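You operate a simulated robot arm through the tools that you are given. There is no shell and no other tool. Be economical: measure what you need, move in short steps, check, and stop when the job is done.

The job below is to be done with a simulated two-armed robot. You get a single attempt, and the scene is never put back.

TASK
Book in the teal case on top of the trolley and shelve it label out.
Fine: trolley brake on before it is lifted; slider to IN, name tag back under NAMES, middle shelf. Set down upright: teal case.

The check looks at the end state, three seconds after you hand in, the way a careful person would. Anything else that was tipped, shoved, dropped, spilled or broken makes it a failure.

THE ROBOT
Two 7-joint arms with two-finger parallel grippers on one trunk, on a base that drives. Base frame: it is fixed to the floor where the robot stands at the start and does not move with it; the origin is under the middle of the robot, x ahead of it, y to its left, z up; the surface under the hand at the start is at about z = 0.75. Readings come in m, degrees, newtons and seconds.
The left shoulder is at the start at [0.08, 0.131, 0.947], the right one opposite. With the tool pointing down near the work surface each hand reaches from about 0.4 to 0.86 m from the robot's upright axis, wherever it stands, measured 20 degrees to its own side. Places, roughly: blue slider [0, -0.9, 1.2]; middle pocket under NAMES [-0.3, -1, 1]; middle shelf of the grey shelf unit [-1.3, -1.8, 0.8]; number tile [0, -0.9, 1.2]; teal case [-1.25, -1.5, 0.75]; trolley brake lever [0.6, 0, 0.6]. Payload 1.57 kg a hand.
The TCP of each hand is the grasp point between the finger pads, 0.03 m short of the fingertips. In the tool frame z runs along the fingers and y along their closing line. The gripper opens to 0.11 m. The fingers are 0.024 m wide and 0.012 m thick; the gripper's body (0.048 by 0.112 m) begins 0.078 m behind the TCP.
Orientation is that of the tool frame in the base frame, as [roll, pitch, yaw] about the fixed x, y, z axes, in that order (R = Rz(yaw) Ry(pitch) Rx(roll)). With the fingers straight down and closing along the base's y, the tool's x points along the base's -x, its y along +y and its z along -z.

THE INTERFACE
- The arms move only by the tool send_rows. It takes "left_rows", "right_rows" or both (then of equal length, played together; a hand with none holds still); each is a list of rows, each a list of 7 numbers: the shift along the base's x, y, z in m, then the turn, a rotation vector about the base's x, y, z in degrees, then the gripper command, from -1 (shut) to 1 (fully open), values between in proportion. In form: [[x, y, z, ax, ay, az, grip], ...]. A call has 1 to 20 rows; each row shifts and turns the commanded pose from where the row before left it. A row lasts 0.2 s, in which the tool goes at most 0.05 m and 8.6 degrees; a call with a longer step from one row to the next is refused whole, and so is a gripper value outside its range. A pose out of reach is approached as far as the arm can. The call stops where the force on the tool passes 40 N (or 10 N more than at its start, if that is more) or the arm is blocked; 0.2 s more then pass. The fingers move at their own pace (about 0.108 m/s each) and stop on an object; they squeeze with about 37 N. The grip force told is the motor's: it shows also when the fingers shut on nothing. Time passes only in rows, and 0.2 s behind the last, so rows that do not move let the fingers close. It gives the time, the measured TCP pose, the force on the tool (base axes), the opening and the grip force at its end, in the units of the frame above (readings bear some noise), with the torque about the TCP (base axes, N m) and any sound that the robot's microphone picked up, and new pictures: "pictures" is both (left out), scene, wrist or none (wrist: the cameras of the hands that moved).
- Cameras (640 x 400 px; columns grow to the right, rows downward): "scene" is now at [-0.0852, -0.0667, 1.4274]; the picture's right is [-0.71, -0.71, 0.00], its down [-0.36, 0.36, -0.86] and it looks along [0.61, -0.61, -0.51] (base axes); focal length 214 px, centre (320, 200). "left" rides on the left gripper at [0.07, -0.016, -0.141] in its tool frame; the picture's right is [0.23, 0.97, 0.00], its down [-0.86, 0.20, -0.48] and it looks along [-0.47, 0.11, 0.88] (tool axes); focal length 222 px, centre (320, 200). "right" rides on the right gripper at [0.07, 0.016, -0.141] in its tool frame; the picture's right is [-0.23, 0.97, 0.00], its down [-0.86, -0.20, -0.48] and it looks along [-0.47, -0.11, 0.88] (tool axes); focal length 222 px, centre (320, 200). There is no depth. A picture from a camera that has moved, and an enlarged one, comes with that camera's place and axes in the base frame and with its lens. The place of the scene camera against the robot may be out by one fixed shift of up to 0.012 m in any direction.
- drive_base(legs): drives the robot by 1 to 6 legs, each [ahead, left, turn to the left] in m, m and degrees, along the robot's own axes; the way and the turn of a leg run together, so that a leg with both is an arc; at most 1.5 m and 180 degrees a leg. The arms and the cameras ride along, it lands a little off, and it stops where it bumps. It gives what a move gives, and a new picture of the scene camera.
- turn_head(pan, tilt): turns the head with the scene camera to pan (to the left, within 109 degrees either way) and tilt (down, from -29 to 69), counted from straight ahead of the robot. It gives what a move gives, and a new picture of the scene camera.
- enlarge(camera, box): a new picture of the part [left, top, right, bottom] of that camera's present view, enlarged. It takes no simulated time.
- finish_job(): hands the job in; it is judged then, once.

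Go step by step. Nothing tells you exact positions but the pictures and the camera data: compare them with the known pose of the tool, close in by small moves and look again before you grip or let go. The budget is 120 turns and 260 pictures, counting those below and the enlarged ones. Unless the task says otherwise, let go and move clear before handing in.

The tools are called after "Call:" as name(argument=value, ...) on one line, values as JSON. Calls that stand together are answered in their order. send_rows: Moves the arms, as the interface text tells. Its arguments: {"type":"object","properties":{"left_rows":{"type":"array"},"right_rows":{"type":"array"},"pictures":{"type":"string","enum":["both","scene","wrist","none"]}},"required":[]} The other tools are called the same way: drive_base (legs) drives the base; turn_head (pan, tilt) turns the head that bears the scene camera; enlarge (camera, box) takes an enlarged picture of a part of a camera's view; finish_job () hands the job in.

At the start:

```text
time_s: 0.0
left_tool_pos: [0.4344, -0.0088, 1.3665]
left_orientation: [180.0, 0.0, 180.0]
left_force: [-0.2, 0.0, 0.1]
left_moment: [0.0, 0.01, 0.01]
left_opening: 0.11
left_gripper_force: 0.0
right_tool_pos: [0.3313, -0.3901, 1.3857]
right_orientation: [-180.0, 0.0, 179.9]
right_force: [0.0, 0.5, -0.4]
right_moment: [-0.03, 0.03, 0.0]
right_opening: 0.1106
right_gripper_force: 0.0
robot x, y, heading: [-0.0025, 0.0017, 0.1]
head pan, tilt: [-44.9, 30.8]
```

scene: 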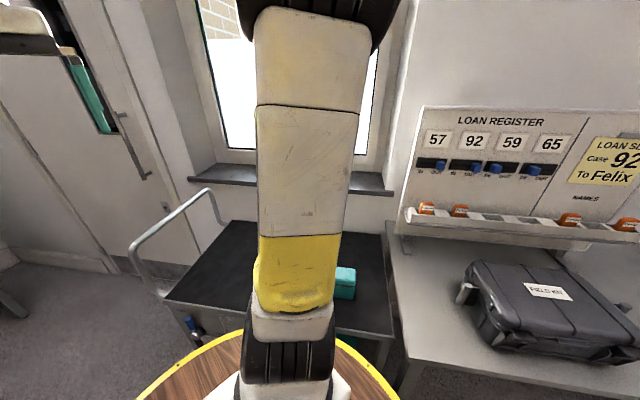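
right: 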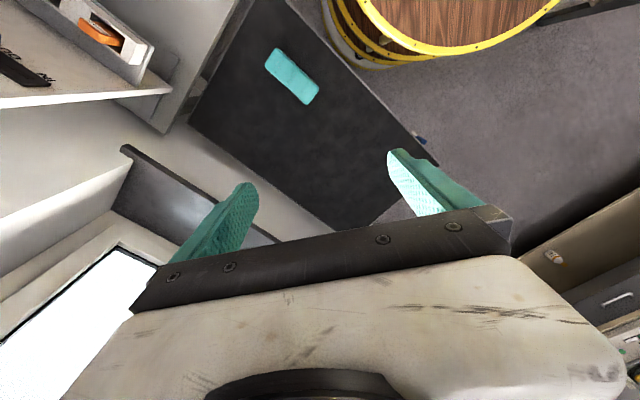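
left: 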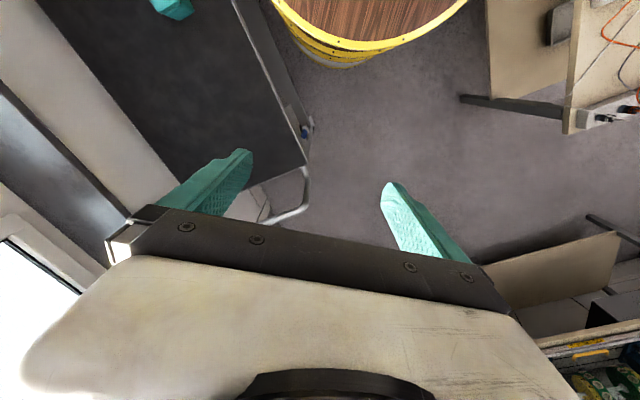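

I see the loan register board, a trolley with a small teal case on top, and a window behind. I'll look around before moving.

Call:
enlarge(camera="scene", box=[400, 100, 640, 250])

Call:
turn_head(pan=-90, tilt=25)

```text
2.67 times, centred on (520, 175) of scene
camera zoom: at [-0.0852, -0.0667, 1.4274], right [-0.71, -0.71, 0.0], down [-0.36, 0.36, -0.86], along [0.61, -0.61, -0.51], focal length 572 px, centre (-213, 267)
```

zoom: 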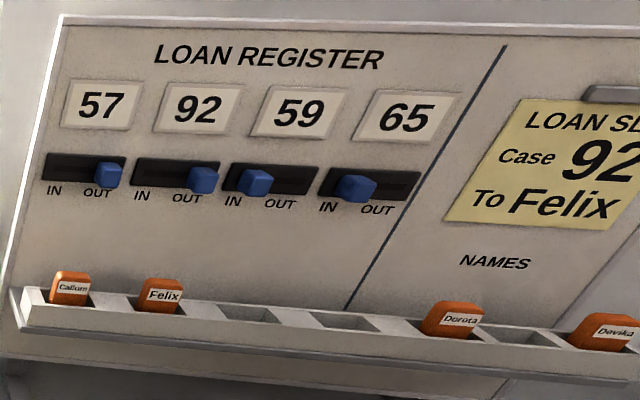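

```text
time_s: 1.1
left_tool_pos: [0.433, -0.0081, 1.3661]
left_orientation: [179.9, 0.0, -180.0]
left_force: [0.2, -0.2, 0.5]
left_moment: [0.02, 0.01, 0.01]
left_opening: 0.11
left_gripper_force: 0.0
right_tool_pos: [0.3314, -0.39, 1.3857]
right_orientation: [-180.0, 0.0, -180.0]
right_force: [0.2, 0.5, 0.2]
right_moment: [-0.01, 0.0, 0.02]
right_opening: 0.1099
right_gripper_force: 0.1
robot x, y, heading: [-0.0034, -0.0001, -0.3]
head pan, tilt: [-90.0, 25.0]
camera scene: at [-0.1489, -0.0952, 1.4367], right [-1.0, 0.0, 0.0], down [0.0, 0.42, -0.91], along [0.0, -0.91, -0.42], focal length 214 px, centre (320, 200)
```

scene: 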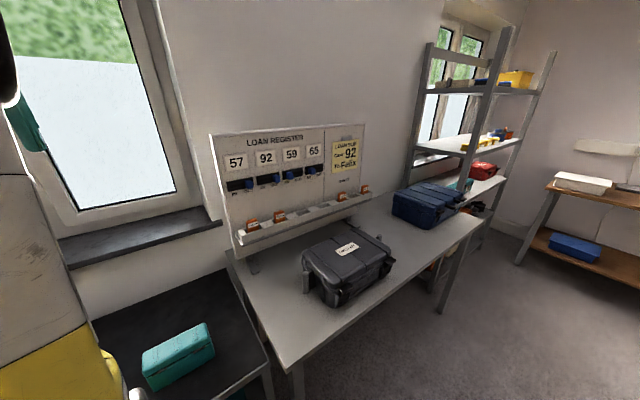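

The register's sliders for 57 and 92 are OUT. I need the teal case's number, so I'll zoom in on it, the board and the shelf.

Call:
enlarge(camera="scene", box=[90, 280, 282, 400])

Call:
enlarge(camera="scene", box=[200, 115, 392, 235])

Call:
enlarge(camera="scene", box=[380, 20, 640, 270])

Call:
turn_head(pan=-45, tilt=60)

```text
3.33 times, centred on (186, 340) of scene
camera zoom: at [-0.1489, -0.0952, 1.4367], right [-1.0, 0.0, 0.0], down [0.0, 0.42, -0.91], along [0.0, -0.91, -0.42], focal length 715 px, centre (767, -267)
```

zoom: 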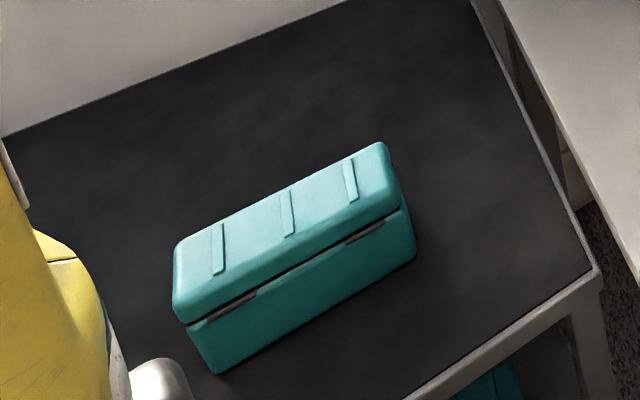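

```text
3.33 times, centred on (296, 175) of scene
camera zoom: at [-0.1489, -0.0952, 1.4367], right [-1.0, 0.0, 0.0], down [0.0, 0.42, -0.91], along [0.0, -0.91, -0.42], focal length 715 px, centre (400, 283)
```

zoom: 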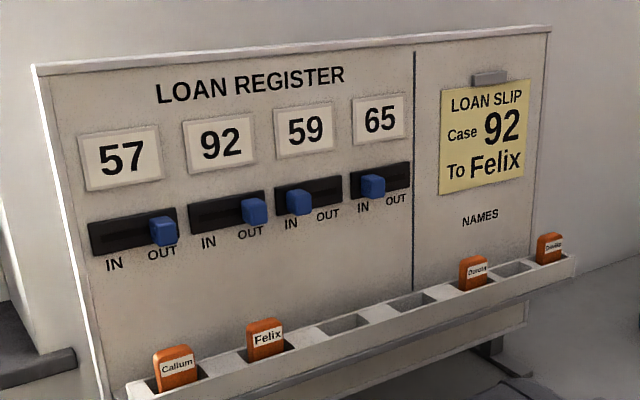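

```text
1.60 times, centred on (510, 145) of scene
camera zoom: at [-0.1489, -0.0952, 1.4367], right [-1.0, 0.0, 0.0], down [0.0, 0.42, -0.91], along [0.0, -0.91, -0.42], focal length 343 px, centre (16, 288)
```

zoom: 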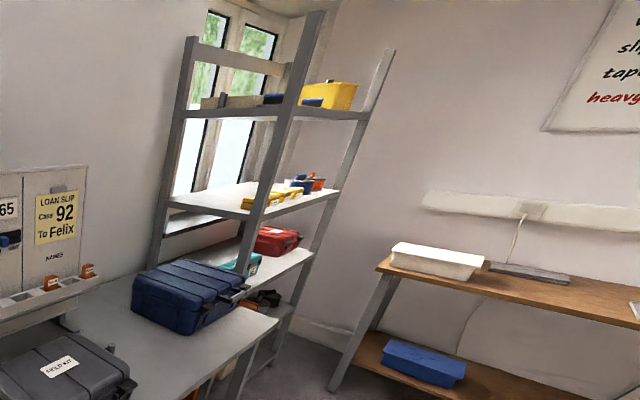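

```text
time_s: 2.2
left_tool_pos: [0.4331, -0.0093, 1.3667]
left_orientation: [-180.0, 0.1, 179.9]
left_force: [0.3, 0.6, -0.3]
left_moment: [-0.02, -0.03, 0.02]
left_opening: 0.11
left_gripper_force: 0.0
right_tool_pos: [0.3321, -0.3905, 1.3861]
right_orientation: [-180.0, 0.1, 180.0]
right_force: [0.2, -0.2, 0.4]
right_moment: [-0.01, -0.02, 0.01]
right_opening: 0.1101
right_gripper_force: 0.2
robot x, y, heading: [0.0006, 0.0002, 0.1]
head pan, tilt: [-45.0, 60.0]
camera scene: at [-0.1019, -0.0503, 1.3867], right [-0.71, -0.71, 0.0], down [-0.61, 0.61, -0.5], along [0.35, -0.35, -0.87], focal length 214 px, centre (320, 200)
```

scene: 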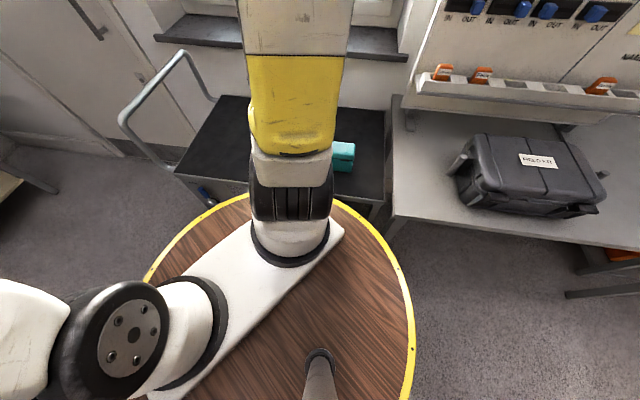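

The trolley-top case's label isn't on the side facing me, and there's another teal case below it. I'll read the poster and survey the rest of the room.

Call:
turn_head(pan=-109, tilt=5)

Call:
turn_head(pan=0, tilt=30)

Call:
turn_head(pan=80, tilt=15)

```text
time_s: 3.6
left_tool_pos: [0.4331, -0.0091, 1.3668]
left_orientation: [180.0, 0.0, -180.0]
left_force: [0.1, 0.3, 0.5]
left_moment: [0.03, -0.02, 0.0]
left_opening: 0.11
left_gripper_force: 0.0
right_tool_pos: [0.3315, -0.3889, 1.3857]
right_orientation: [-179.9, -0.1, 180.0]
right_force: [0.5, -0.2, -0.6]
right_moment: [-0.02, -0.01, 0.02]
right_opening: 0.1102
right_gripper_force: 0.0
robot x, y, heading: [-0.0008, 0.0011, 0.3]
head pan, tilt: [-108.9, 5.0]
camera scene: at [-0.1786, -0.09, 1.4691], right [-0.95, 0.32, 0.0], down [0.03, 0.08, -1.0], along [-0.32, -0.94, -0.09], focal length 214 px, centre (320, 200)
```

scene: 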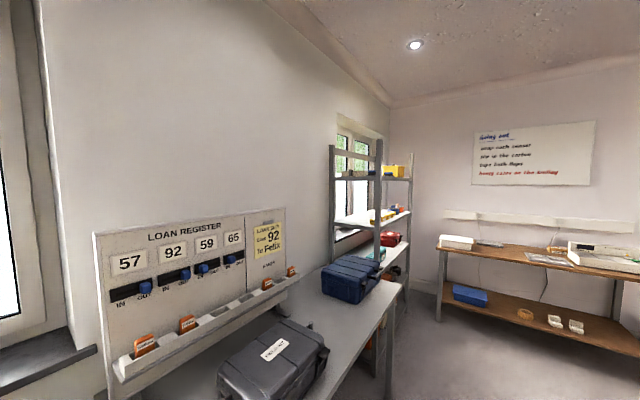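

```text
time_s: 5.5
left_tool_pos: [0.4328, -0.0083, 1.3663]
left_orientation: [-180.0, 0.0, -180.0]
left_force: [0.8, -0.1, 0.1]
left_moment: [0.0, 0.02, 0.02]
left_opening: 0.1097
left_gripper_force: 0.0
right_tool_pos: [0.3321, -0.3894, 1.3851]
right_orientation: [-179.9, 0.0, -180.0]
right_force: [-0.1, -0.1, -0.3]
right_moment: [0.02, 0.03, 0.0]
right_opening: 0.1097
right_gripper_force: 0.0
robot x, y, heading: [-0.0028, 0.0013, 0.3]
head pan, tilt: [0.0, 30.0]
camera scene: at [-0.0586, -0.0031, 1.4287], right [0.0, -1.0, 0.0], down [-0.5, 0.0, -0.87], along [0.87, 0.0, -0.5], focal length 214 px, centre (320, 200)
```

scene: 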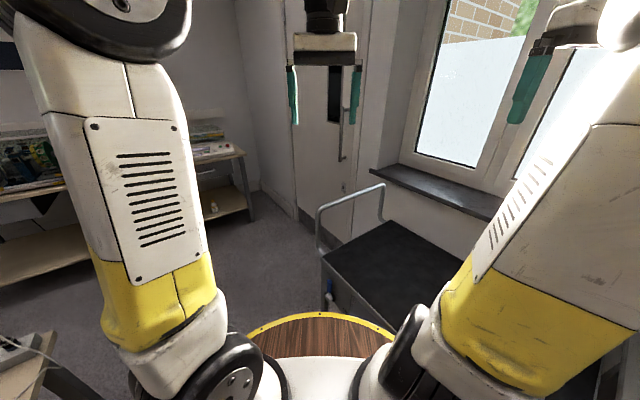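

```text
time_s: 7.0
left_tool_pos: [0.4335, -0.0084, 1.3673]
left_orientation: [180.0, 0.0, 179.9]
left_force: [-0.8, -0.3, -0.2]
left_moment: [0.0, 0.0, 0.0]
left_opening: 0.11
left_gripper_force: 0.0
right_tool_pos: [0.3323, -0.3897, 1.3862]
right_orientation: [-180.0, 0.0, -180.0]
right_force: [-0.5, -0.2, -0.7]
right_moment: [-0.06, -0.01, -0.01]
right_opening: 0.1099
right_gripper_force: 0.2
robot x, y, heading: [-0.0022, 0.0007, 0.3]
head pan, tilt: [80.0, 15.0]
camera scene: at [-0.1327, 0.0889, 1.4529], right [0.98, -0.17, 0.0], down [-0.05, -0.25, -0.97], along [0.17, 0.95, -0.26], focal length 214 px, centre (320, 200)
```

scene: 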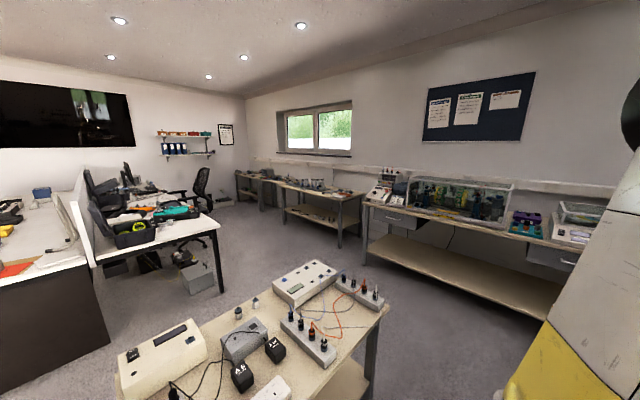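

The trolley stands ahead-right with its handle at about (0.63..0.89, 0..-0.4); the blue thing under the near handle corner should be the brake lever. I'll look closely at it.

Call:
turn_head(pan=0, tilt=50)

Call:
enlarge(camera="left", box=[250, 80, 378, 160])

Call:
enlarge(camera="scene", box=[270, 150, 430, 250])

```text
time_s: 8.5
left_tool_pos: [0.4329, -0.008, 1.3666]
left_orientation: [-180.0, 0.0, -179.9]
left_force: [0.2, -0.5, -0.3]
left_moment: [-0.01, 0.0, -0.04]
left_opening: 0.1101
left_gripper_force: 0.1
right_tool_pos: [0.3314, -0.3896, 1.386]
right_orientation: [-180.0, 0.0, -180.0]
right_force: [0.0, 0.7, 0.1]
right_moment: [-0.01, 0.0, -0.01]
right_opening: 0.1102
right_gripper_force: 0.0
robot x, y, heading: [0.0015, 0.0003, 0.1]
head pan, tilt: [0.0, 50.0]
camera scene: at [-0.072, -0.003, 1.3992], right [0.0, -1.0, 0.0], down [-0.77, 0.0, -0.64], along [0.64, 0.0, -0.77], focal length 214 px, centre (320, 200)
```

scene: 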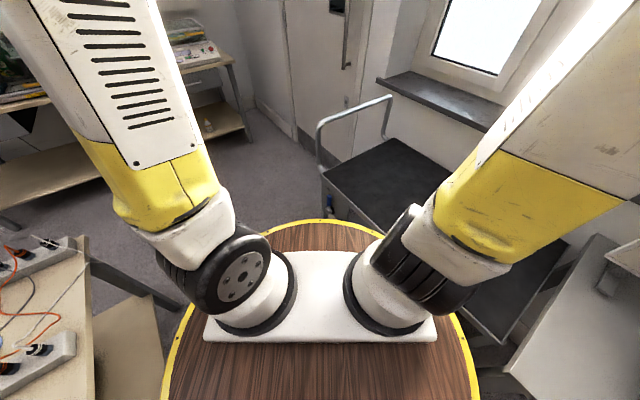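

```text
5.00 times, centred on (314, 120) of left
camera zoom: at [0.3635, -0.0238, 1.5072], right [-0.23, 0.97, 0.0], down [0.86, 0.2, 0.48], along [0.47, 0.11, -0.88], focal length 1111 px, centre (350, 600)
```

zoom: 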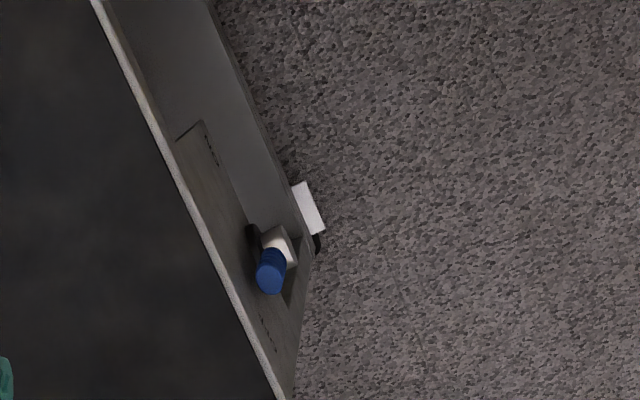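

```text
4.00 times, centred on (350, 200) of scene
camera zoom: at [-0.072, -0.003, 1.3992], right [0.0, -1.0, 0.0], down [-0.77, 0.0, -0.64], along [0.64, 0.0, -0.77], focal length 858 px, centre (200, 200)
```

zoom: 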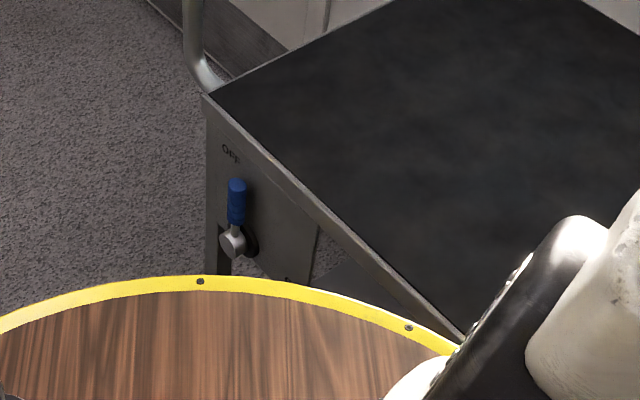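

Triangulating gives the lever hub at about (0.554, -0.041, 0.57) with the knob up at z 0.66 (OFF), and the trolley top at z≈0.72. I'll turn and tilt the left hand so its camera faces that panel.

Call:
send_rows(left_rows=[[0.007, 0.001, -0.04, 0, 0, -7.7, -1], [0.007, 0.001, -0.04, 0, 0, -7.7, -1], [0.007, 0.001, -0.04, 0, 0, -7.7, -1], [0.007, 0.001, -0.04, 0, 0, -7.7, -1], [0.007, 0.001, -0.04, 0, 0, -7.7, -1], [0.007, 0.001, -0.04, 0, 0, -7.7, -1], [0.007, 0.001, -0.04, 0, 0, -7.6, -1], [0.007, 0.001, -0.04, -6.46, -4.72, 0, -1], [0.007, 0.001, -0.04, -6.46, -4.72, 0, -1], [0.007, 0.001, -0.03, -6.46, -4.72, 0, -1], [0.007, 0.001, -0.03, -6.46, -4.72, 0, -1], [0.007, 0.001, -0.03, -6.46, -4.72, 0, -1]], pictures="both")

```text
time_s: 11.1
left_tool_pos: [0.5161, 0.0035, 0.9171]
left_orientation: [180.0, 40.2, 126.0]
left_force: [-0.8, -0.6, -0.7]
left_moment: [0.06, -0.01, 0.06]
left_opening: 0.0
left_gripper_force: 21.3
right_tool_pos: [0.3311, -0.3898, 1.3846]
right_orientation: [180.0, 0.0, -180.0]
right_force: [-1.6, 0.5, 1.2]
right_moment: [0.03, -0.03, 0.0]
right_opening: 0.1098
right_gripper_force: 0.1
robot x, y, heading: [-0.0023, -0.0031, -0.1]
head pan, tilt: [0.0, 50.0]
camera scene: at [-0.0724, -0.0036, 1.3992], right [0.0, -1.0, 0.0], down [-0.77, 0.0, -0.64], along [0.64, 0.0, -0.77], focal length 214 px, centre (320, 200)
camera left: at [0.4168, 0.1105, 0.9795], right [0.68, 0.71, -0.14], down [0.36, -0.16, 0.92], along [0.63, -0.68, -0.37], focal length 222 px, centre (320, 200)
```

scene: 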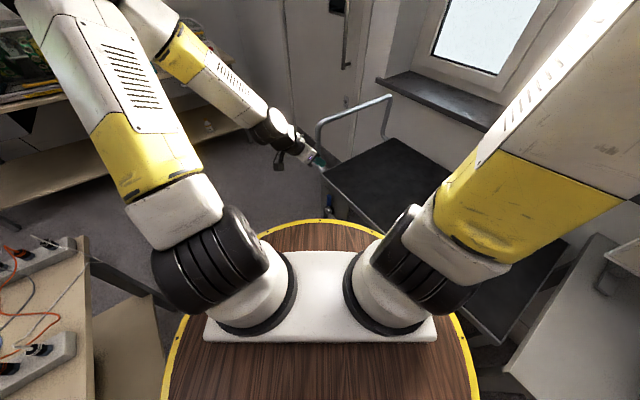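
left: 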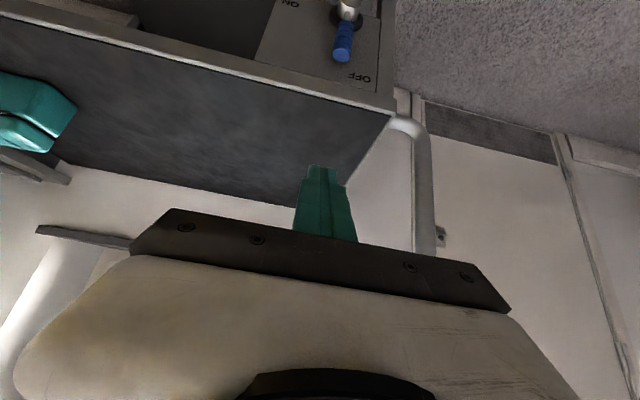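

The panel is seen upside-down in this camera: OFF is at the top and ON towards the trolley's middle, so the lever needs a 90° turn. I'll bring the closed fingers in beside the knob on its corner side.

Call:
send_rows(left_rows=[[0.0082, 0.0089, -0.0376, 0, 0, 0, -1], [0.0082, 0.0089, -0.0376, 0, 0, 0, -1], [0.0082, 0.0089, -0.0376, 0, 0, 0, -1], [0.0082, 0.0089, -0.0376, 0, 0, 0, -1], [0.0082, 0.0089, -0.0376, 0, 0, 0, -1], [0.0, 0.0, 0.0, 0, 0, 0, -1]], pictures="wrist")

```text
time_s: 12.5
left_tool_pos: [0.5586, 0.0486, 0.7284]
left_orientation: [-179.9, 39.9, 126.2]
left_force: [0.3, -0.7, -0.1]
left_moment: [-0.03, -0.01, 0.02]
left_opening: 0.0
left_gripper_force: 21.3
right_tool_pos: [0.3319, -0.3903, 1.3868]
right_orientation: [180.0, 0.0, 179.9]
right_force: [0.6, -0.1, 0.6]
right_moment: [0.02, -0.03, 0.0]
right_opening: 0.1101
right_gripper_force: 0.2
robot x, y, heading: [0.0005, 0.0032, -0.0]
head pan, tilt: [0.0, 50.0]
camera left: at [0.4608, 0.1559, 0.7919], right [0.68, 0.72, -0.15], down [0.37, -0.16, 0.92], along [0.63, -0.68, -0.37], focal length 222 px, centre (320, 200)
```

left: 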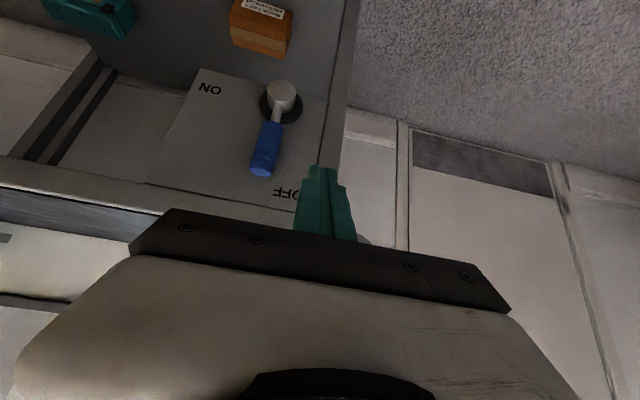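

The lever is clear: hub at about (0.555, -0.047, 0.575), knob tip at z≈0.68. I'll move the closed fingertips in beside the knob.

Call:
send_rows(left_rows=[[0.0098, -0.0189, -0.0215, 0, 0, 0, -1], [0.0098, -0.0189, -0.0215, 0, 0, 0, -1], [0.0098, -0.0189, -0.0215, 0, 0, 0, -1], [0.0, 0.0, 0.0, 0, 0, 0, -1]], pictures="wrist")

```text
time_s: 13.4
left_tool_pos: [0.5854, -0.0019, 0.6643]
left_orientation: [-179.9, 39.8, 126.5]
left_force: [-1.5, 2.4, 0.8]
left_moment: [0.0, 0.06, -0.02]
left_opening: 0.0002
left_gripper_force: 21.4
right_tool_pos: [0.3325, -0.389, 1.3857]
right_orientation: [-180.0, 0.0, -180.0]
right_force: [-0.1, -0.6, 0.0]
right_moment: [-0.02, -0.03, 0.02]
right_opening: 0.11
right_gripper_force: 0.0
robot x, y, heading: [-0.0039, -0.001, 0.1]
head pan, tilt: [0.0, 50.0]
stopped in row 4 (left hand): the force on the tool passed its limit at 211 N (the readings are from after the stop); the commanded pose is now the measured one
camera left: at [0.4867, 0.105, 0.728], right [0.68, 0.72, -0.14], down [0.37, -0.16, 0.92], along [0.63, -0.67, -0.38], focal length 222 px, centre (320, 200)
```

left: 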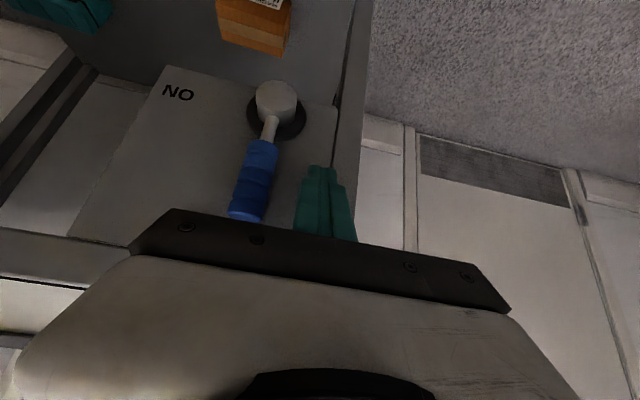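

The fingertips touched the panel and stopped, with the knob right beside them. I'll back off a few mm and sweep the knob along its arc toward ON.

Call:
send_rows(left_rows=[[-0.0024, 0.0032, 0, 0, 0, 0, -1], [-0.0117, -0.0086, -0.002, 0, 0, 0, -1], [-0.0117, -0.0085, -0.002, 0, 0, 0, -1], [-0.0101, -0.0075, 0.0017, 0, 0, 0, -1], [-0.0102, -0.0074, 0.0016, 0, 0, 0, -1], [-0.0101, -0.0074, -0.0028, 0, 0, 0, -1], [-0.01, -0.0073, -0.0028, 0, 0, 0, -1], [0, 0, 0, 0, 0, 0, -1]], pictures="wrist")

```text
time_s: 15.2
left_tool_pos: [0.5195, -0.0455, 0.6574]
left_orientation: [-180.0, 39.8, 126.4]
left_force: [0.0, -0.4, 0.2]
left_moment: [0.0, 0.02, 0.01]
left_opening: 0.0
left_gripper_force: 21.5
right_tool_pos: [0.3335, -0.3894, 1.3856]
right_orientation: [180.0, 0.0, -179.9]
right_force: [0.6, 0.2, -0.3]
right_moment: [-0.01, 0.02, 0.02]
right_opening: 0.11
right_gripper_force: 0.1
robot x, y, heading: [-0.0008, 0.0011, 0.2]
head pan, tilt: [0.0, 50.0]
camera left: at [0.4216, 0.0608, 0.7216], right [0.68, 0.72, -0.15], down [0.37, -0.16, 0.92], along [0.63, -0.68, -0.38], focal length 222 px, centre (320, 200)
```

left: 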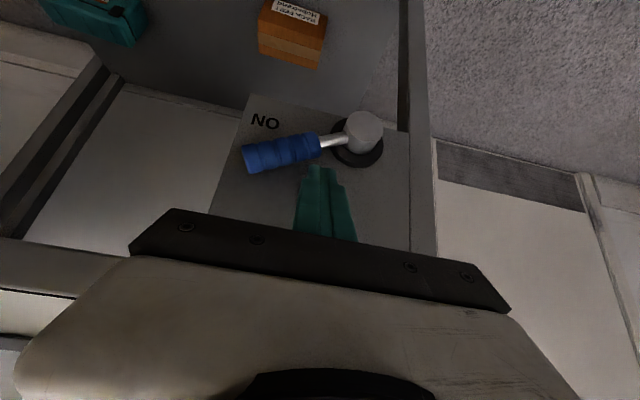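

The lever has swung most of the way but isn't level with ON yet. I'll continue the arc, pressing down.

Call:
send_rows(left_rows=[[-0.0087, -0.0064, -0.0069, 0, 0, 0, -1], [-0.0087, -0.0063, -0.0068, 0, 0, 0, -1], [-0.0063, -0.0046, -0.01, 0, 0, 0, -1], [-0.0062, -0.0045, -0.0101, 0, 0, 0, -1], [-0.0026, -0.0019, -0.009, 0, 0, 0, -1], [0, 0, -0.006, 0, 0, 0, -1], [0, 0, -0.006, 0, 0, 0, -1]], pictures="wrist")

```text
time_s: 15.6
left_tool_pos: [0.5154, -0.05, 0.6546]
left_orientation: [179.2, 40.4, 126.4]
left_force: [-6.1, 6.9, 19.2]
left_moment: [-0.09, 0.19, -0.09]
left_opening: 0.0
left_gripper_force: 21.2
right_tool_pos: [0.3314, -0.389, 1.3858]
right_orientation: [-180.0, 0.0, -179.9]
right_force: [-0.3, -0.5, 0.8]
right_moment: [0.02, -0.04, -0.02]
right_opening: 0.1101
right_gripper_force: 0.2
robot x, y, heading: [-0.0, 0.0018, -0.0]
head pan, tilt: [0.0, 50.0]
stopped in row 2 (left hand): the force on the tool passed its limit at 57 N (the readings are from after the stop); the commanded pose is now the measured one
camera left: at [0.4156, 0.0568, 0.7162], right [0.68, 0.72, -0.14], down [0.36, -0.16, 0.92], along [0.64, -0.67, -0.37], focal length 222 px, centre (320, 200)
```

left: 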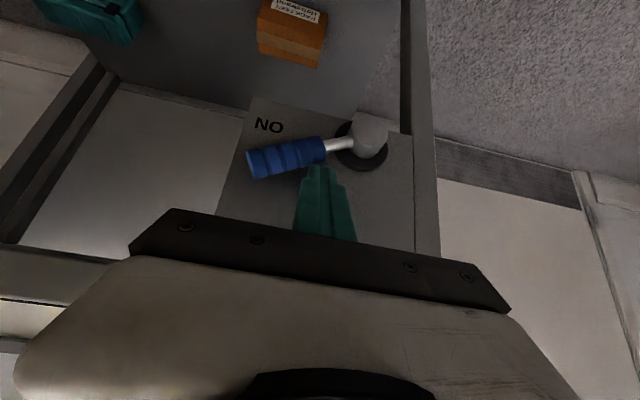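

The push was stopped at about 60° from vertical. I'll zoom in to see whether the lever is at its stop or my finger is against something else.

Call:
enlarge(camera="left", box=[200, 80, 440, 230])

Call:
enlarge(camera="scene", box=[290, 150, 390, 212])

```text
2.67 times, centred on (320, 155) of left
camera zoom: at [0.4156, 0.0568, 0.7162], right [0.68, 0.72, -0.14], down [0.36, -0.16, 0.92], along [0.64, -0.67, -0.37], focal length 592 px, centre (320, 320)
```

zoom: 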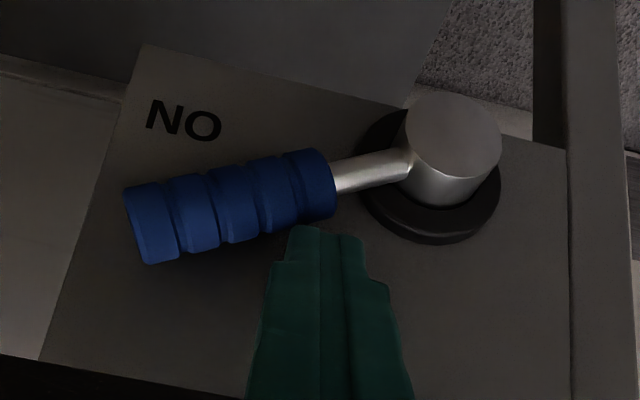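

```text
6.40 times, centred on (340, 181) of scene
camera zoom: at [-0.0729, -0.0025, 1.3992], right [0.0, -1.0, 0.0], down [-0.77, 0.0, -0.64], along [0.64, 0.0, -0.77], focal length 1373 px, centre (192, 322)
```

zoom: 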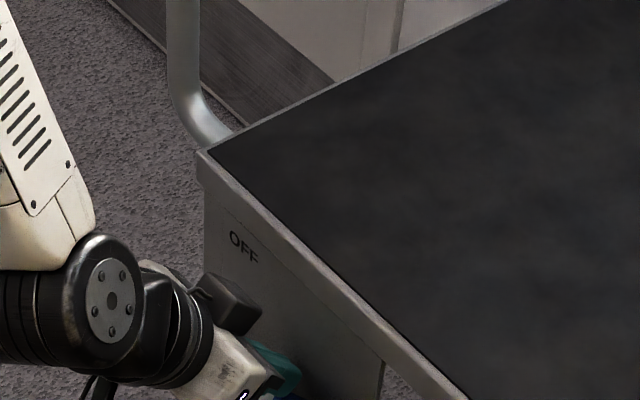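

The fingertip is bearing near the lever's neck, poor leverage. I'll lift a little, move outward along the lever, and press down at the knob in small steps.

Call:
send_rows(left_rows=[[0, 0, 0.015, 0, 0, 0, -1], [-0.014, -0.0103, 0.003, 0, 0, 0, -1], [-0.014, -0.0103, 0.0, 0, 0, 0, -1], [0, 0, -0.006, 0, 0, 0, -1], [0, 0, -0.005, 0, 0, 0, -1], [0, 0, -0.005, 0, 0, 0, -1], [0, 0, -0.005, 0, 0, 0, -1], [0, 0, -0.005, 0, 0, 0, -1], [0, 0, -0.005, 0, 0, 0, -1], [0, 0, -0.005, 0, 0, 0, -1], [0, 0, -0.005, 0, 0, 0, -1]], pictures="wrist")

```text
time_s: 16.6
left_tool_pos: [0.4914, -0.0674, 0.6703]
left_orientation: [178.7, 40.8, 126.5]
left_force: [-6.1, 10.4, 24.0]
left_moment: [-0.03, 0.14, -0.12]
left_opening: 0.0002
left_gripper_force: 21.3
right_tool_pos: [0.3311, -0.3882, 1.3851]
right_orientation: [180.0, 0.0, -179.8]
right_force: [-1.1, 0.6, -0.4]
right_moment: [-0.04, -0.02, -0.02]
right_opening: 0.1099
right_gripper_force: 0.1
robot x, y, heading: [0.0018, 0.0002, 0.2]
head pan, tilt: [0.0, 50.0]
stopped in row 4 (left hand): the force on the tool passed its limit at 51 N (the readings are from after the stop); the commanded pose is now the measured one
camera left: at [0.3899, 0.0387, 0.7315], right [0.67, 0.73, -0.13], down [0.35, -0.16, 0.92], along [0.65, -0.67, -0.36], focal length 222 px, centre (320, 200)
```

left: 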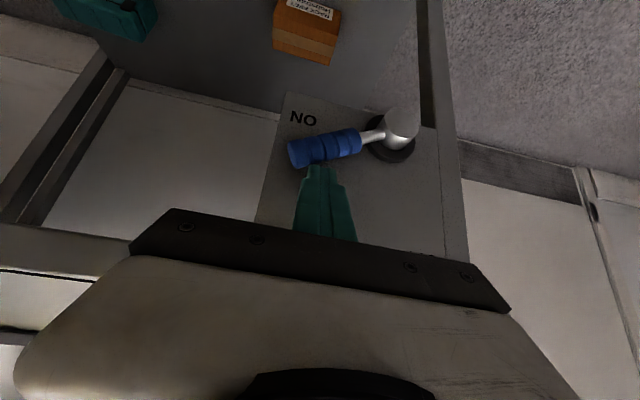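

Even far out on the knob it won't go further, and it had snapped ahead of my finger into this spot, so this looks like the ON stop. I'll retreat the left hand and check.

Call:
send_rows(left_rows=[[-0.005, 0.007, 0.02, 0, 0, 0, -1], [-0.011, 0.015, 0.022, 0, 0, 0, -1], [-0.011, 0.015, 0.022, 0, 0, 0, -1], [-0.011, 0.015, 0.03, 0, 0, 0, -1], [0, 0.02, 0.03, 0, 0, 0, -1], [0, 0.02, 0.03, 0, 0, 0, -1]], pictures="wrist")

Call:
enlarge(camera="left", box=[200, 0, 456, 160])

Call:
enlarge(camera="scene", box=[290, 150, 418, 230])

```text
time_s: 18.0
left_tool_pos: [0.4535, 0.0279, 0.8242]
left_orientation: [178.9, 40.5, 126.5]
left_force: [0.6, 0.5, 0.2]
left_moment: [0.01, 0.0, 0.01]
left_opening: 0.0
left_gripper_force: 21.1
right_tool_pos: [0.3325, -0.388, 1.3846]
right_orientation: [180.0, 0.0, -179.9]
right_force: [0.8, 0.1, 0.6]
right_moment: [0.02, 0.02, -0.01]
right_opening: 0.1096
right_gripper_force: 0.2
robot x, y, heading: [0.003, 0.0045, 0.4]
head pan, tilt: [0.0, 50.0]
camera left: at [0.3528, 0.1333, 0.885], right [0.67, 0.73, -0.13], down [0.35, -0.16, 0.92], along [0.65, -0.67, -0.36], focal length 222 px, centre (320, 200)
```

left: 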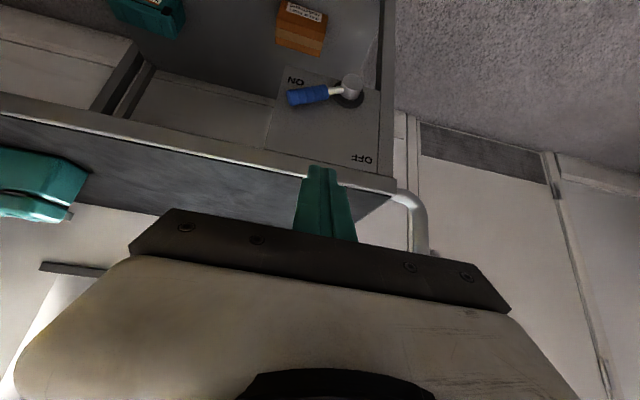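

```text
2.50 times, centred on (328, 80) of left
camera zoom: at [0.3528, 0.1333, 0.885], right [0.67, 0.73, -0.13], down [0.35, -0.16, 0.92], along [0.65, -0.67, -0.36], focal length 555 px, centre (300, 500)
```

zoom: 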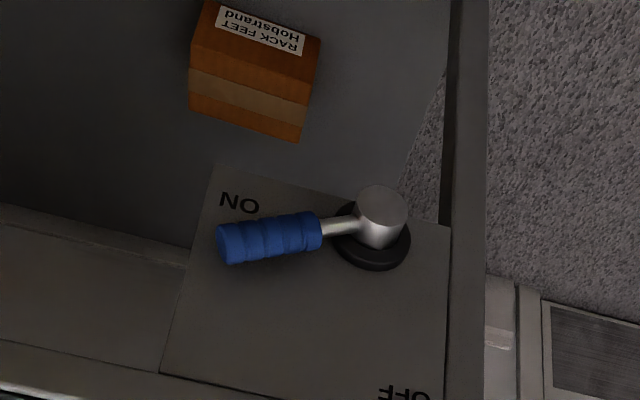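

```text
5.00 times, centred on (354, 190) of scene
camera zoom: at [-0.0717, -0.0029, 1.3992], right [0.0, -1.0, 0.0], down [-0.77, 0.0, -0.64], along [0.64, 0.0, -0.77], focal length 1072 px, centre (150, 250)
```

zoom: 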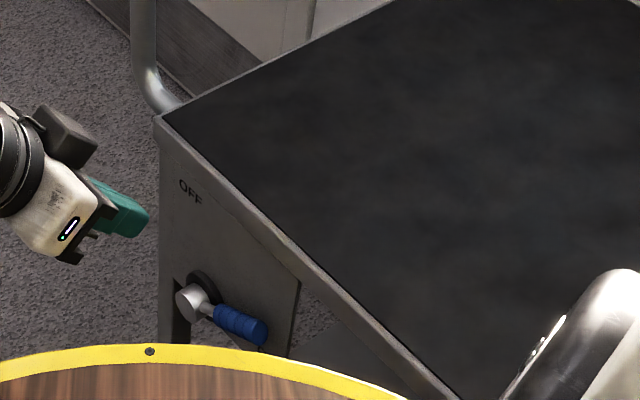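

The lever sits by ON and stays there, so the brake is on. Next I'll read the case's label: swing the right hand's camera beyond the case to look back at its far side.

Call:
send_rows(right_rows=[[0.001, -0.013, -0.02, 0, 0, 7.9, 1], [0.001, -0.013, -0.02, 0, 0, 7.9, 1], [0.001, -0.013, -0.02, 0, 0, 7.9, 1], [0.001, -0.013, -0.02, 0, 0, 7.9, 1], [0.001, -0.013, -0.02, 0, 0, 7.9, 1], [0.001, -0.013, -0.02, 0, 0, 7.9, 1], [0.001, -0.013, -0.02, 0, 0, 7.9, 1], [0.001, -0.013, -0.02, 0, 0, 7.9, 1], [0.001, -0.013, -0.02, 0, 0, 7.9, 1], [0.001, -0.013, -0.02, 0, 0, 7.9, 1], [0.001, -0.013, -0.02, 0, 0, 7.9, 1], [0.001, -0.013, -0.02, 0, 0, 7.9, 1], [0.001, -0.013, -0.02, 0, 0, 7.9, 1], [0.001, -0.013, -0.02, 0, 0, 7.9, 1], [0.001, -0.013, -0.02, 0, 0, 7.9, 1], [0.001, -0.013, -0.02, 0, 0, 7.9, 1], [0, 0, -0.03, 5.38, 3.93, 0, 1], [0, 0, -0.03, 5.38, 3.93, 0, 1], [0, 0, -0.03, 5.38, 3.93, 0, 1]], pictures="wrist")

```text
time_s: 22.0
left_tool_pos: [0.4531, 0.027, 0.8238]
left_orientation: [178.9, 40.6, 126.5]
left_force: [0.4, -0.3, 0.1]
left_moment: [0.04, -0.02, 0.0]
left_opening: 0.0
left_gripper_force: 21.2
right_tool_pos: [0.3487, -0.5978, 0.9755]
right_orientation: [-179.9, 20.1, -53.4]
right_force: [-0.7, 0.9, 0.6]
right_moment: [-0.09, -0.03, -0.02]
right_opening: 0.1102
right_gripper_force: 0.1
robot x, y, heading: [0.0012, -0.0032, 0.3]
head pan, tilt: [0.0, 50.0]
camera right: at [0.4026, -0.6987, 1.0838], right [-0.91, -0.41, 0.08], down [-0.22, 0.63, 0.74], along [-0.35, 0.66, -0.67], focal length 222 px, centre (320, 200)
```

right: 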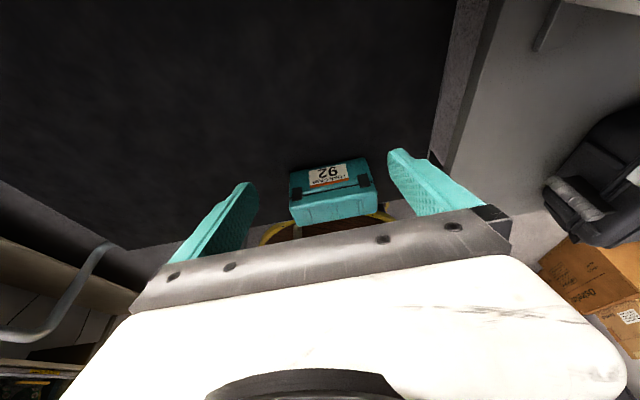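

The label on the far side reads 92; I'll zoom in for certainty.

Call:
enlarge(camera="right", box=[270, 140, 398, 220])

```text
5.00 times, centred on (334, 180) of right
camera zoom: at [0.4026, -0.6987, 1.0838], right [-0.91, -0.41, 0.08], down [-0.22, 0.63, 0.74], along [-0.35, 0.66, -0.67], focal length 1111 px, centre (250, 300)
```

zoom: 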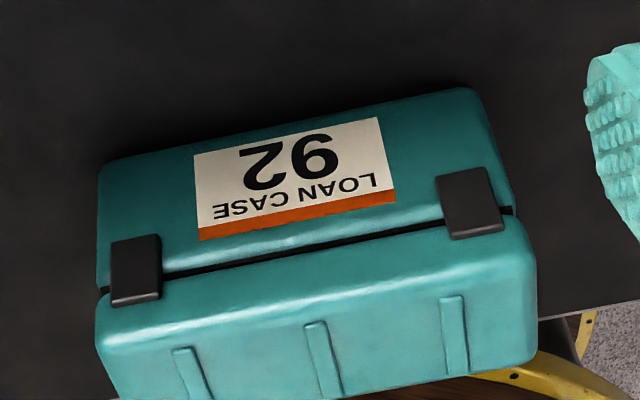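

It's LOAN CASE 92, lent to Felix, so I need the slider under 92 set to IN and the Felix tag moved to the middle pocket under NAMES. I'll raise both hands clear, then turn to face the board.

Call:
send_rows(left_rows=[[0, 0, 0.045, 5.2, 3.8, 0, -1], [0, 0, 0.045, 5.2, 3.8, 0, -1], [0, 0, 0.045, 5.2, 3.8, 0, -1], [0, 0, 0.045, 5.2, 3.8, 0, -1], [0, 0.01, 0.045, 5.2, 3.8, 0, -1], [0, 0.01, 0.045, 5.2, 3.8, 0, -1], [0, 0.01, 0.045, 0, 0, 0, -1], [0, 0.01, 0.045, 0, 0, 0, -1], [0, 0.01, 0.045, 0, 0, 0, -1], [0, 0.01, 0.045, 0, 0, 0, -1]], right_rows=[[0, 0, 0.04, -5.38, -3.93, 0, 1], [0, 0, 0.04, -5.38, -3.93, 0, 1], [0, 0, 0.04, -5.38, -3.93, 0, 1], [0, 0.03, 0.03, 0, 0, -7.9, 1], [0, 0.03, 0.03, 0, 0, -7.9, 1], [0, 0.03, 0.03, 0, 0, -7.9, 1], [0, 0.03, 0.03, 0, 0, -7.9, 1], [0, 0.03, 0.03, 0, 0, -7.9, 1], [0, 0.03, 0.03, 0, 0, -7.9, 1], [0, 0.03, 0.03, 0, 0, -7.9, 1]], pictures="none")

Call:
turn_head(pan=-85, tilt=40)

```text
time_s: 24.2
left_tool_pos: [0.4521, 0.0856, 1.2744]
left_orientation: [178.6, 1.9, 126.4]
left_force: [0.4, -0.2, 0.9]
left_moment: [0.04, 0.0, 0.05]
left_opening: 0.0001
left_gripper_force: 21.3
right_tool_pos: [0.3486, -0.3872, 1.3069]
right_orientation: [179.9, 0.1, -108.9]
right_force: [-0.6, -0.6, -0.3]
right_moment: [0.02, 0.02, -0.02]
right_opening: 0.1099
right_gripper_force: 0.0
robot x, y, heading: [-0.0025, -0.0007, 0.3]
head pan, tilt: [0.0, 50.0]
```

```text
time_s: 25.8
left_tool_pos: [0.4519, 0.0854, 1.2731]
left_orientation: [178.6, 2.1, 126.4]
left_force: [-0.4, 0.1, 0.7]
left_moment: [0.0, 0.02, 0.05]
left_opening: 0.0
left_gripper_force: 21.2
right_tool_pos: [0.3493, -0.3878, 1.3056]
right_orientation: [180.0, 0.0, -108.7]
right_force: [0.2, -0.7, -0.1]
right_moment: [0.03, -0.01, -0.01]
right_opening: 0.1101
right_gripper_force: 0.0
robot x, y, heading: [0.0002, -0.0005, 0.3]
head pan, tilt: [-85.0, 40.0]
camera scene: at [-0.1413, -0.0876, 1.4134], right [-1.0, -0.09, 0.0], down [-0.06, 0.64, -0.77], along [0.07, -0.76, -0.64], focal length 214 px, centre (320, 200)
```

scene: 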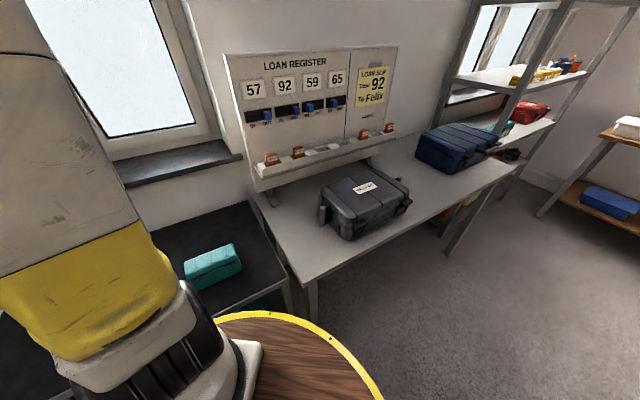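

The wall, table and trolley all run at about 36° to my x axis. I'll turn right 54° to face the board, back off slightly, and slide right to stand in front of it.

Call:
drive_base(legs=[[0, 0, -54], [-0.1, 0, 0], [0, -0.52, 0]])

Call:
turn_head(pan=0, tilt=25)

```text
time_s: 32.0
left_tool_pos: [-0.1328, -0.5404, 1.2742]
left_orientation: [178.7, 1.9, 73.6]
left_force: [-0.3, 0.2, 0.0]
left_moment: [-0.02, -0.01, 0.01]
left_opening: 0.0
left_gripper_force: 21.0
right_tool_pos: [-0.5725, -0.7447, 1.306]
right_orientation: [179.9, 0.1, -161.6]
right_force: [-0.1, 0.4, -0.2]
right_moment: [-0.02, -0.03, 0.0]
right_opening: 0.11
right_gripper_force: 0.0
robot x, y, heading: [-0.4765, -0.2296, -52.9]
head pan, tilt: [-85.0, 40.0]
camera scene: at [-0.6307, -0.1808, 1.4134], right [-0.67, 0.74, 0.0], down [0.48, 0.43, -0.77], along [-0.57, -0.52, -0.64], focal length 214 px, centre (320, 200)
```

scene: 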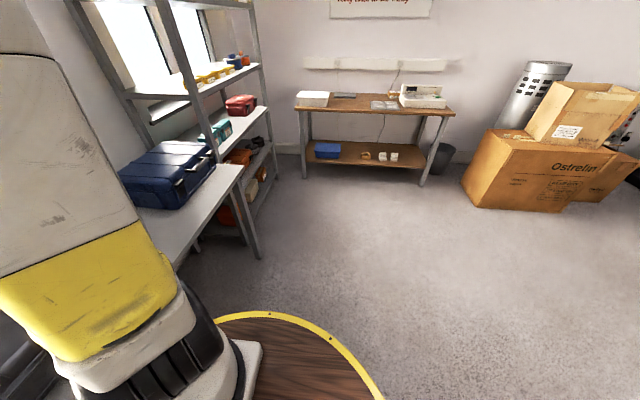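

```text
time_s: 33.6
left_tool_pos: [-0.1322, -0.5403, 1.2738]
left_orientation: [178.7, 2.1, 73.6]
left_force: [0.1, 0.7, 0.1]
left_moment: [0.0, 0.05, 0.01]
left_opening: 0.0
left_gripper_force: 21.1
right_tool_pos: [-0.5722, -0.7449, 1.3059]
right_orientation: [-180.0, 0.0, -161.6]
right_force: [1.2, -0.3, 0.4]
right_moment: [0.01, -0.01, 0.02]
right_opening: 0.1101
right_gripper_force: 0.0
robot x, y, heading: [-0.4713, -0.2334, -52.4]
head pan, tilt: [0.0, 25.0]
camera scene: at [-0.5121, -0.1969, 1.4367], right [-0.8, -0.61, 0.0], down [-0.26, 0.34, -0.91], along [0.55, -0.72, -0.42], focal length 214 px, centre (320, 200)
```

scene: 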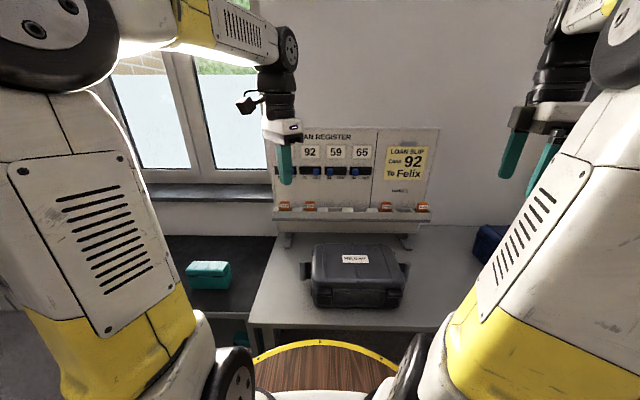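

I'm now square to the board. Zooming in to locate the slider, the Felix tag and the pockets.

Call:
enlarge(camera="scene", box=[264, 120, 456, 240])

Call:
enlarge(camera="left", box=[0, 0, 640, 400])

Call:
enlarge(camera="right", box=[0, 0, 640, 400])

```text
3.33 times, centred on (360, 180) of scene
camera zoom: at [-0.5121, -0.1969, 1.4367], right [-0.8, -0.61, 0.0], down [-0.26, 0.34, -0.91], along [0.55, -0.72, -0.42], focal length 715 px, centre (187, 267)
```

zoom: 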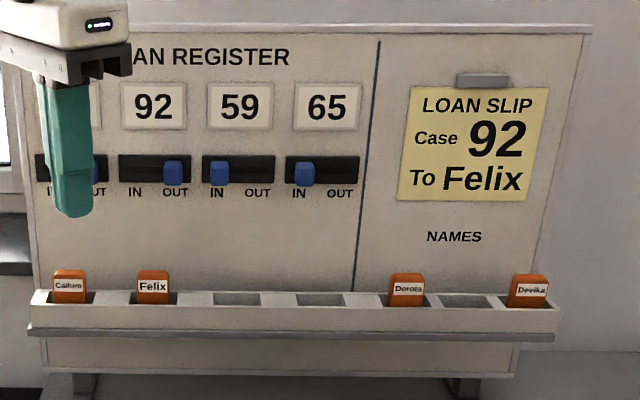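

```text
1.00 times, centred on (320, 200) of left (not enlarged: the box is as wide or as high as the picture)
camera zoom: at [-0.1305, -0.4628, 1.4123], right [1.0, -0.06, 0.01], down [-0.06, -0.86, 0.51], along [-0.02, -0.51, -0.86], focal length 222 px, centre (320, 200)
```

zoom: 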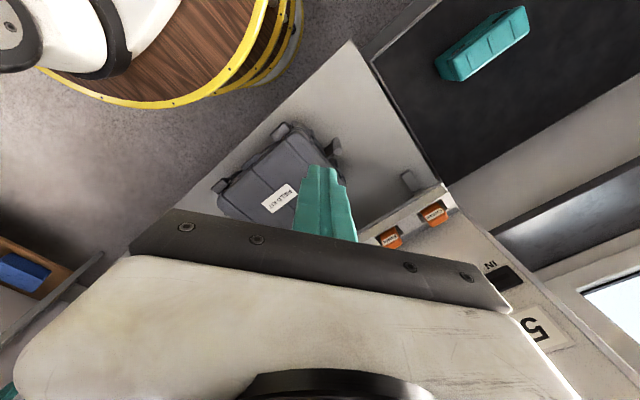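

```text
1.00 times, centred on (320, 200) of right (not enlarged: the box is as wide or as high as the picture)
camera zoom: at [-0.6451, -0.7508, 1.447], right [-0.09, 1.0, 0.0], down [0.87, 0.08, 0.48], along [0.48, 0.04, -0.88], focal length 222 px, centre (320, 200)
```

zoom: 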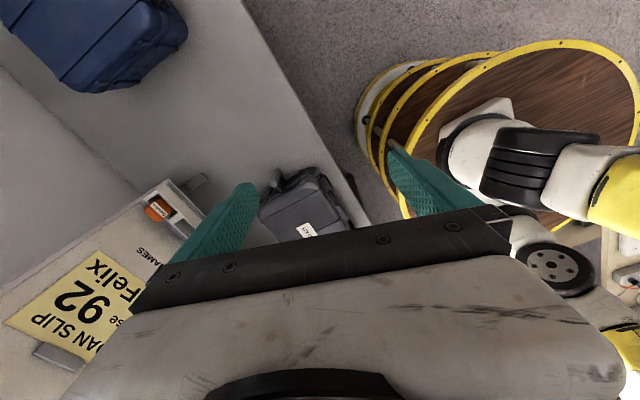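

By triangulation the slider 92 knob is at about (0.013, -0.857, 1.175), the Felix tag at (0.003, -0.801, 1.045), and the middle NAMES pocket at (-0.309, -1.029, 1.026). I'll bring the left hand, fingers shut and tilted to the board, to hover right of the slider knob.

Call:
send_rows(left_rows=[[0.0026, -0.019, -0.0064, 0, 0, 7.5, -1], [0.0026, -0.019, -0.0064, 0, 0, 7.5, -1], [0.0026, -0.019, -0.0064, 0, 0, 7.5, -1], [0.0026, -0.019, -0.0064, 0, 0, 7.5, -1], [0.0026, -0.019, -0.0064, 0, 0, 7.5, -1], [0.0026, -0.019, -0.0064, 0, 0, 7.5, -1], [0.0026, -0.019, -0.0064, 0, 0, 7.5, -1], [0.0026, -0.019, -0.0064, -6.72, -4.92, 0, -1], [0.0026, -0.019, -0.0064, -6.72, -4.92, 0, -1], [0.0026, -0.019, -0.0064, -6.72, -4.92, 0, -1], [0.0026, -0.019, -0.0064, -6.72, -4.92, 0, -1], [0.0026, -0.019, -0.0064, -6.72, -4.92, 0, -1], [0.0026, -0.019, -0.0064, -6.72, -4.92, 0, -1], [0, 0, 0, 0, 0, 0, -1]])

```text
time_s: 36.6
left_tool_pos: [-0.0976, -0.7872, 1.1899]
left_orientation: [178.4, 52.0, 125.8]
left_force: [0.2, -0.2, -0.9]
left_moment: [-0.04, -0.01, 0.03]
left_opening: 0.0
left_gripper_force: 21.4
right_tool_pos: [-0.5749, -0.7449, 1.306]
right_orientation: [-180.0, -0.1, -161.7]
right_force: [0.9, 0.2, 0.0]
right_moment: [0.01, -0.04, 0.02]
right_opening: 0.1102
right_gripper_force: 0.0
robot x, y, heading: [-0.472, -0.232, -52.9]
head pan, tilt: [0.0, 25.0]
camera scene: at [-0.5121, -0.197, 1.4367], right [-0.8, -0.61, 0.0], down [-0.26, 0.34, -0.91], along [0.55, -0.72, -0.42], focal length 214 px, centre (320, 200)
camera left: at [-0.2051, -0.6736, 1.222], right [0.69, 0.7, -0.16], down [0.24, -0.01, 0.97], along [0.68, -0.71, -0.17], focal length 222 px, centre (320, 200)
```

scene: 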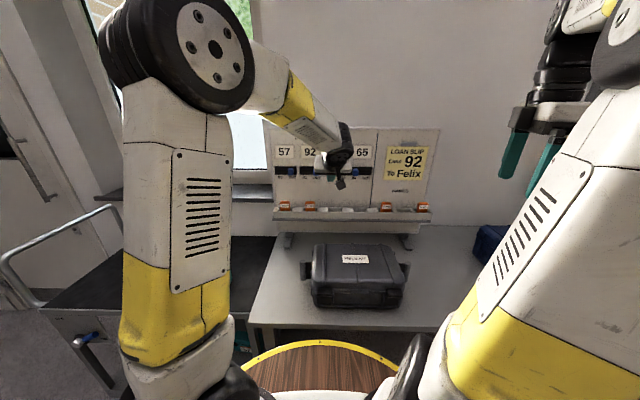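
left: 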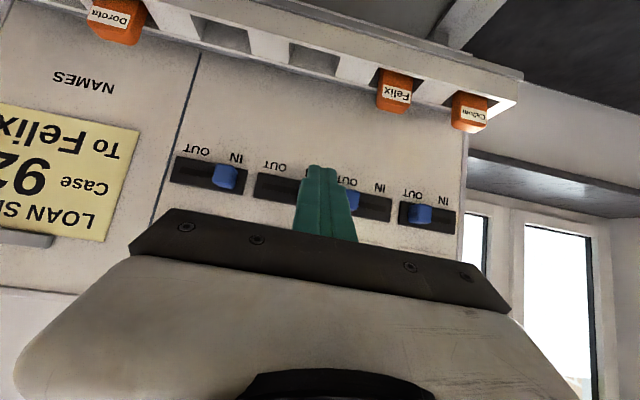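

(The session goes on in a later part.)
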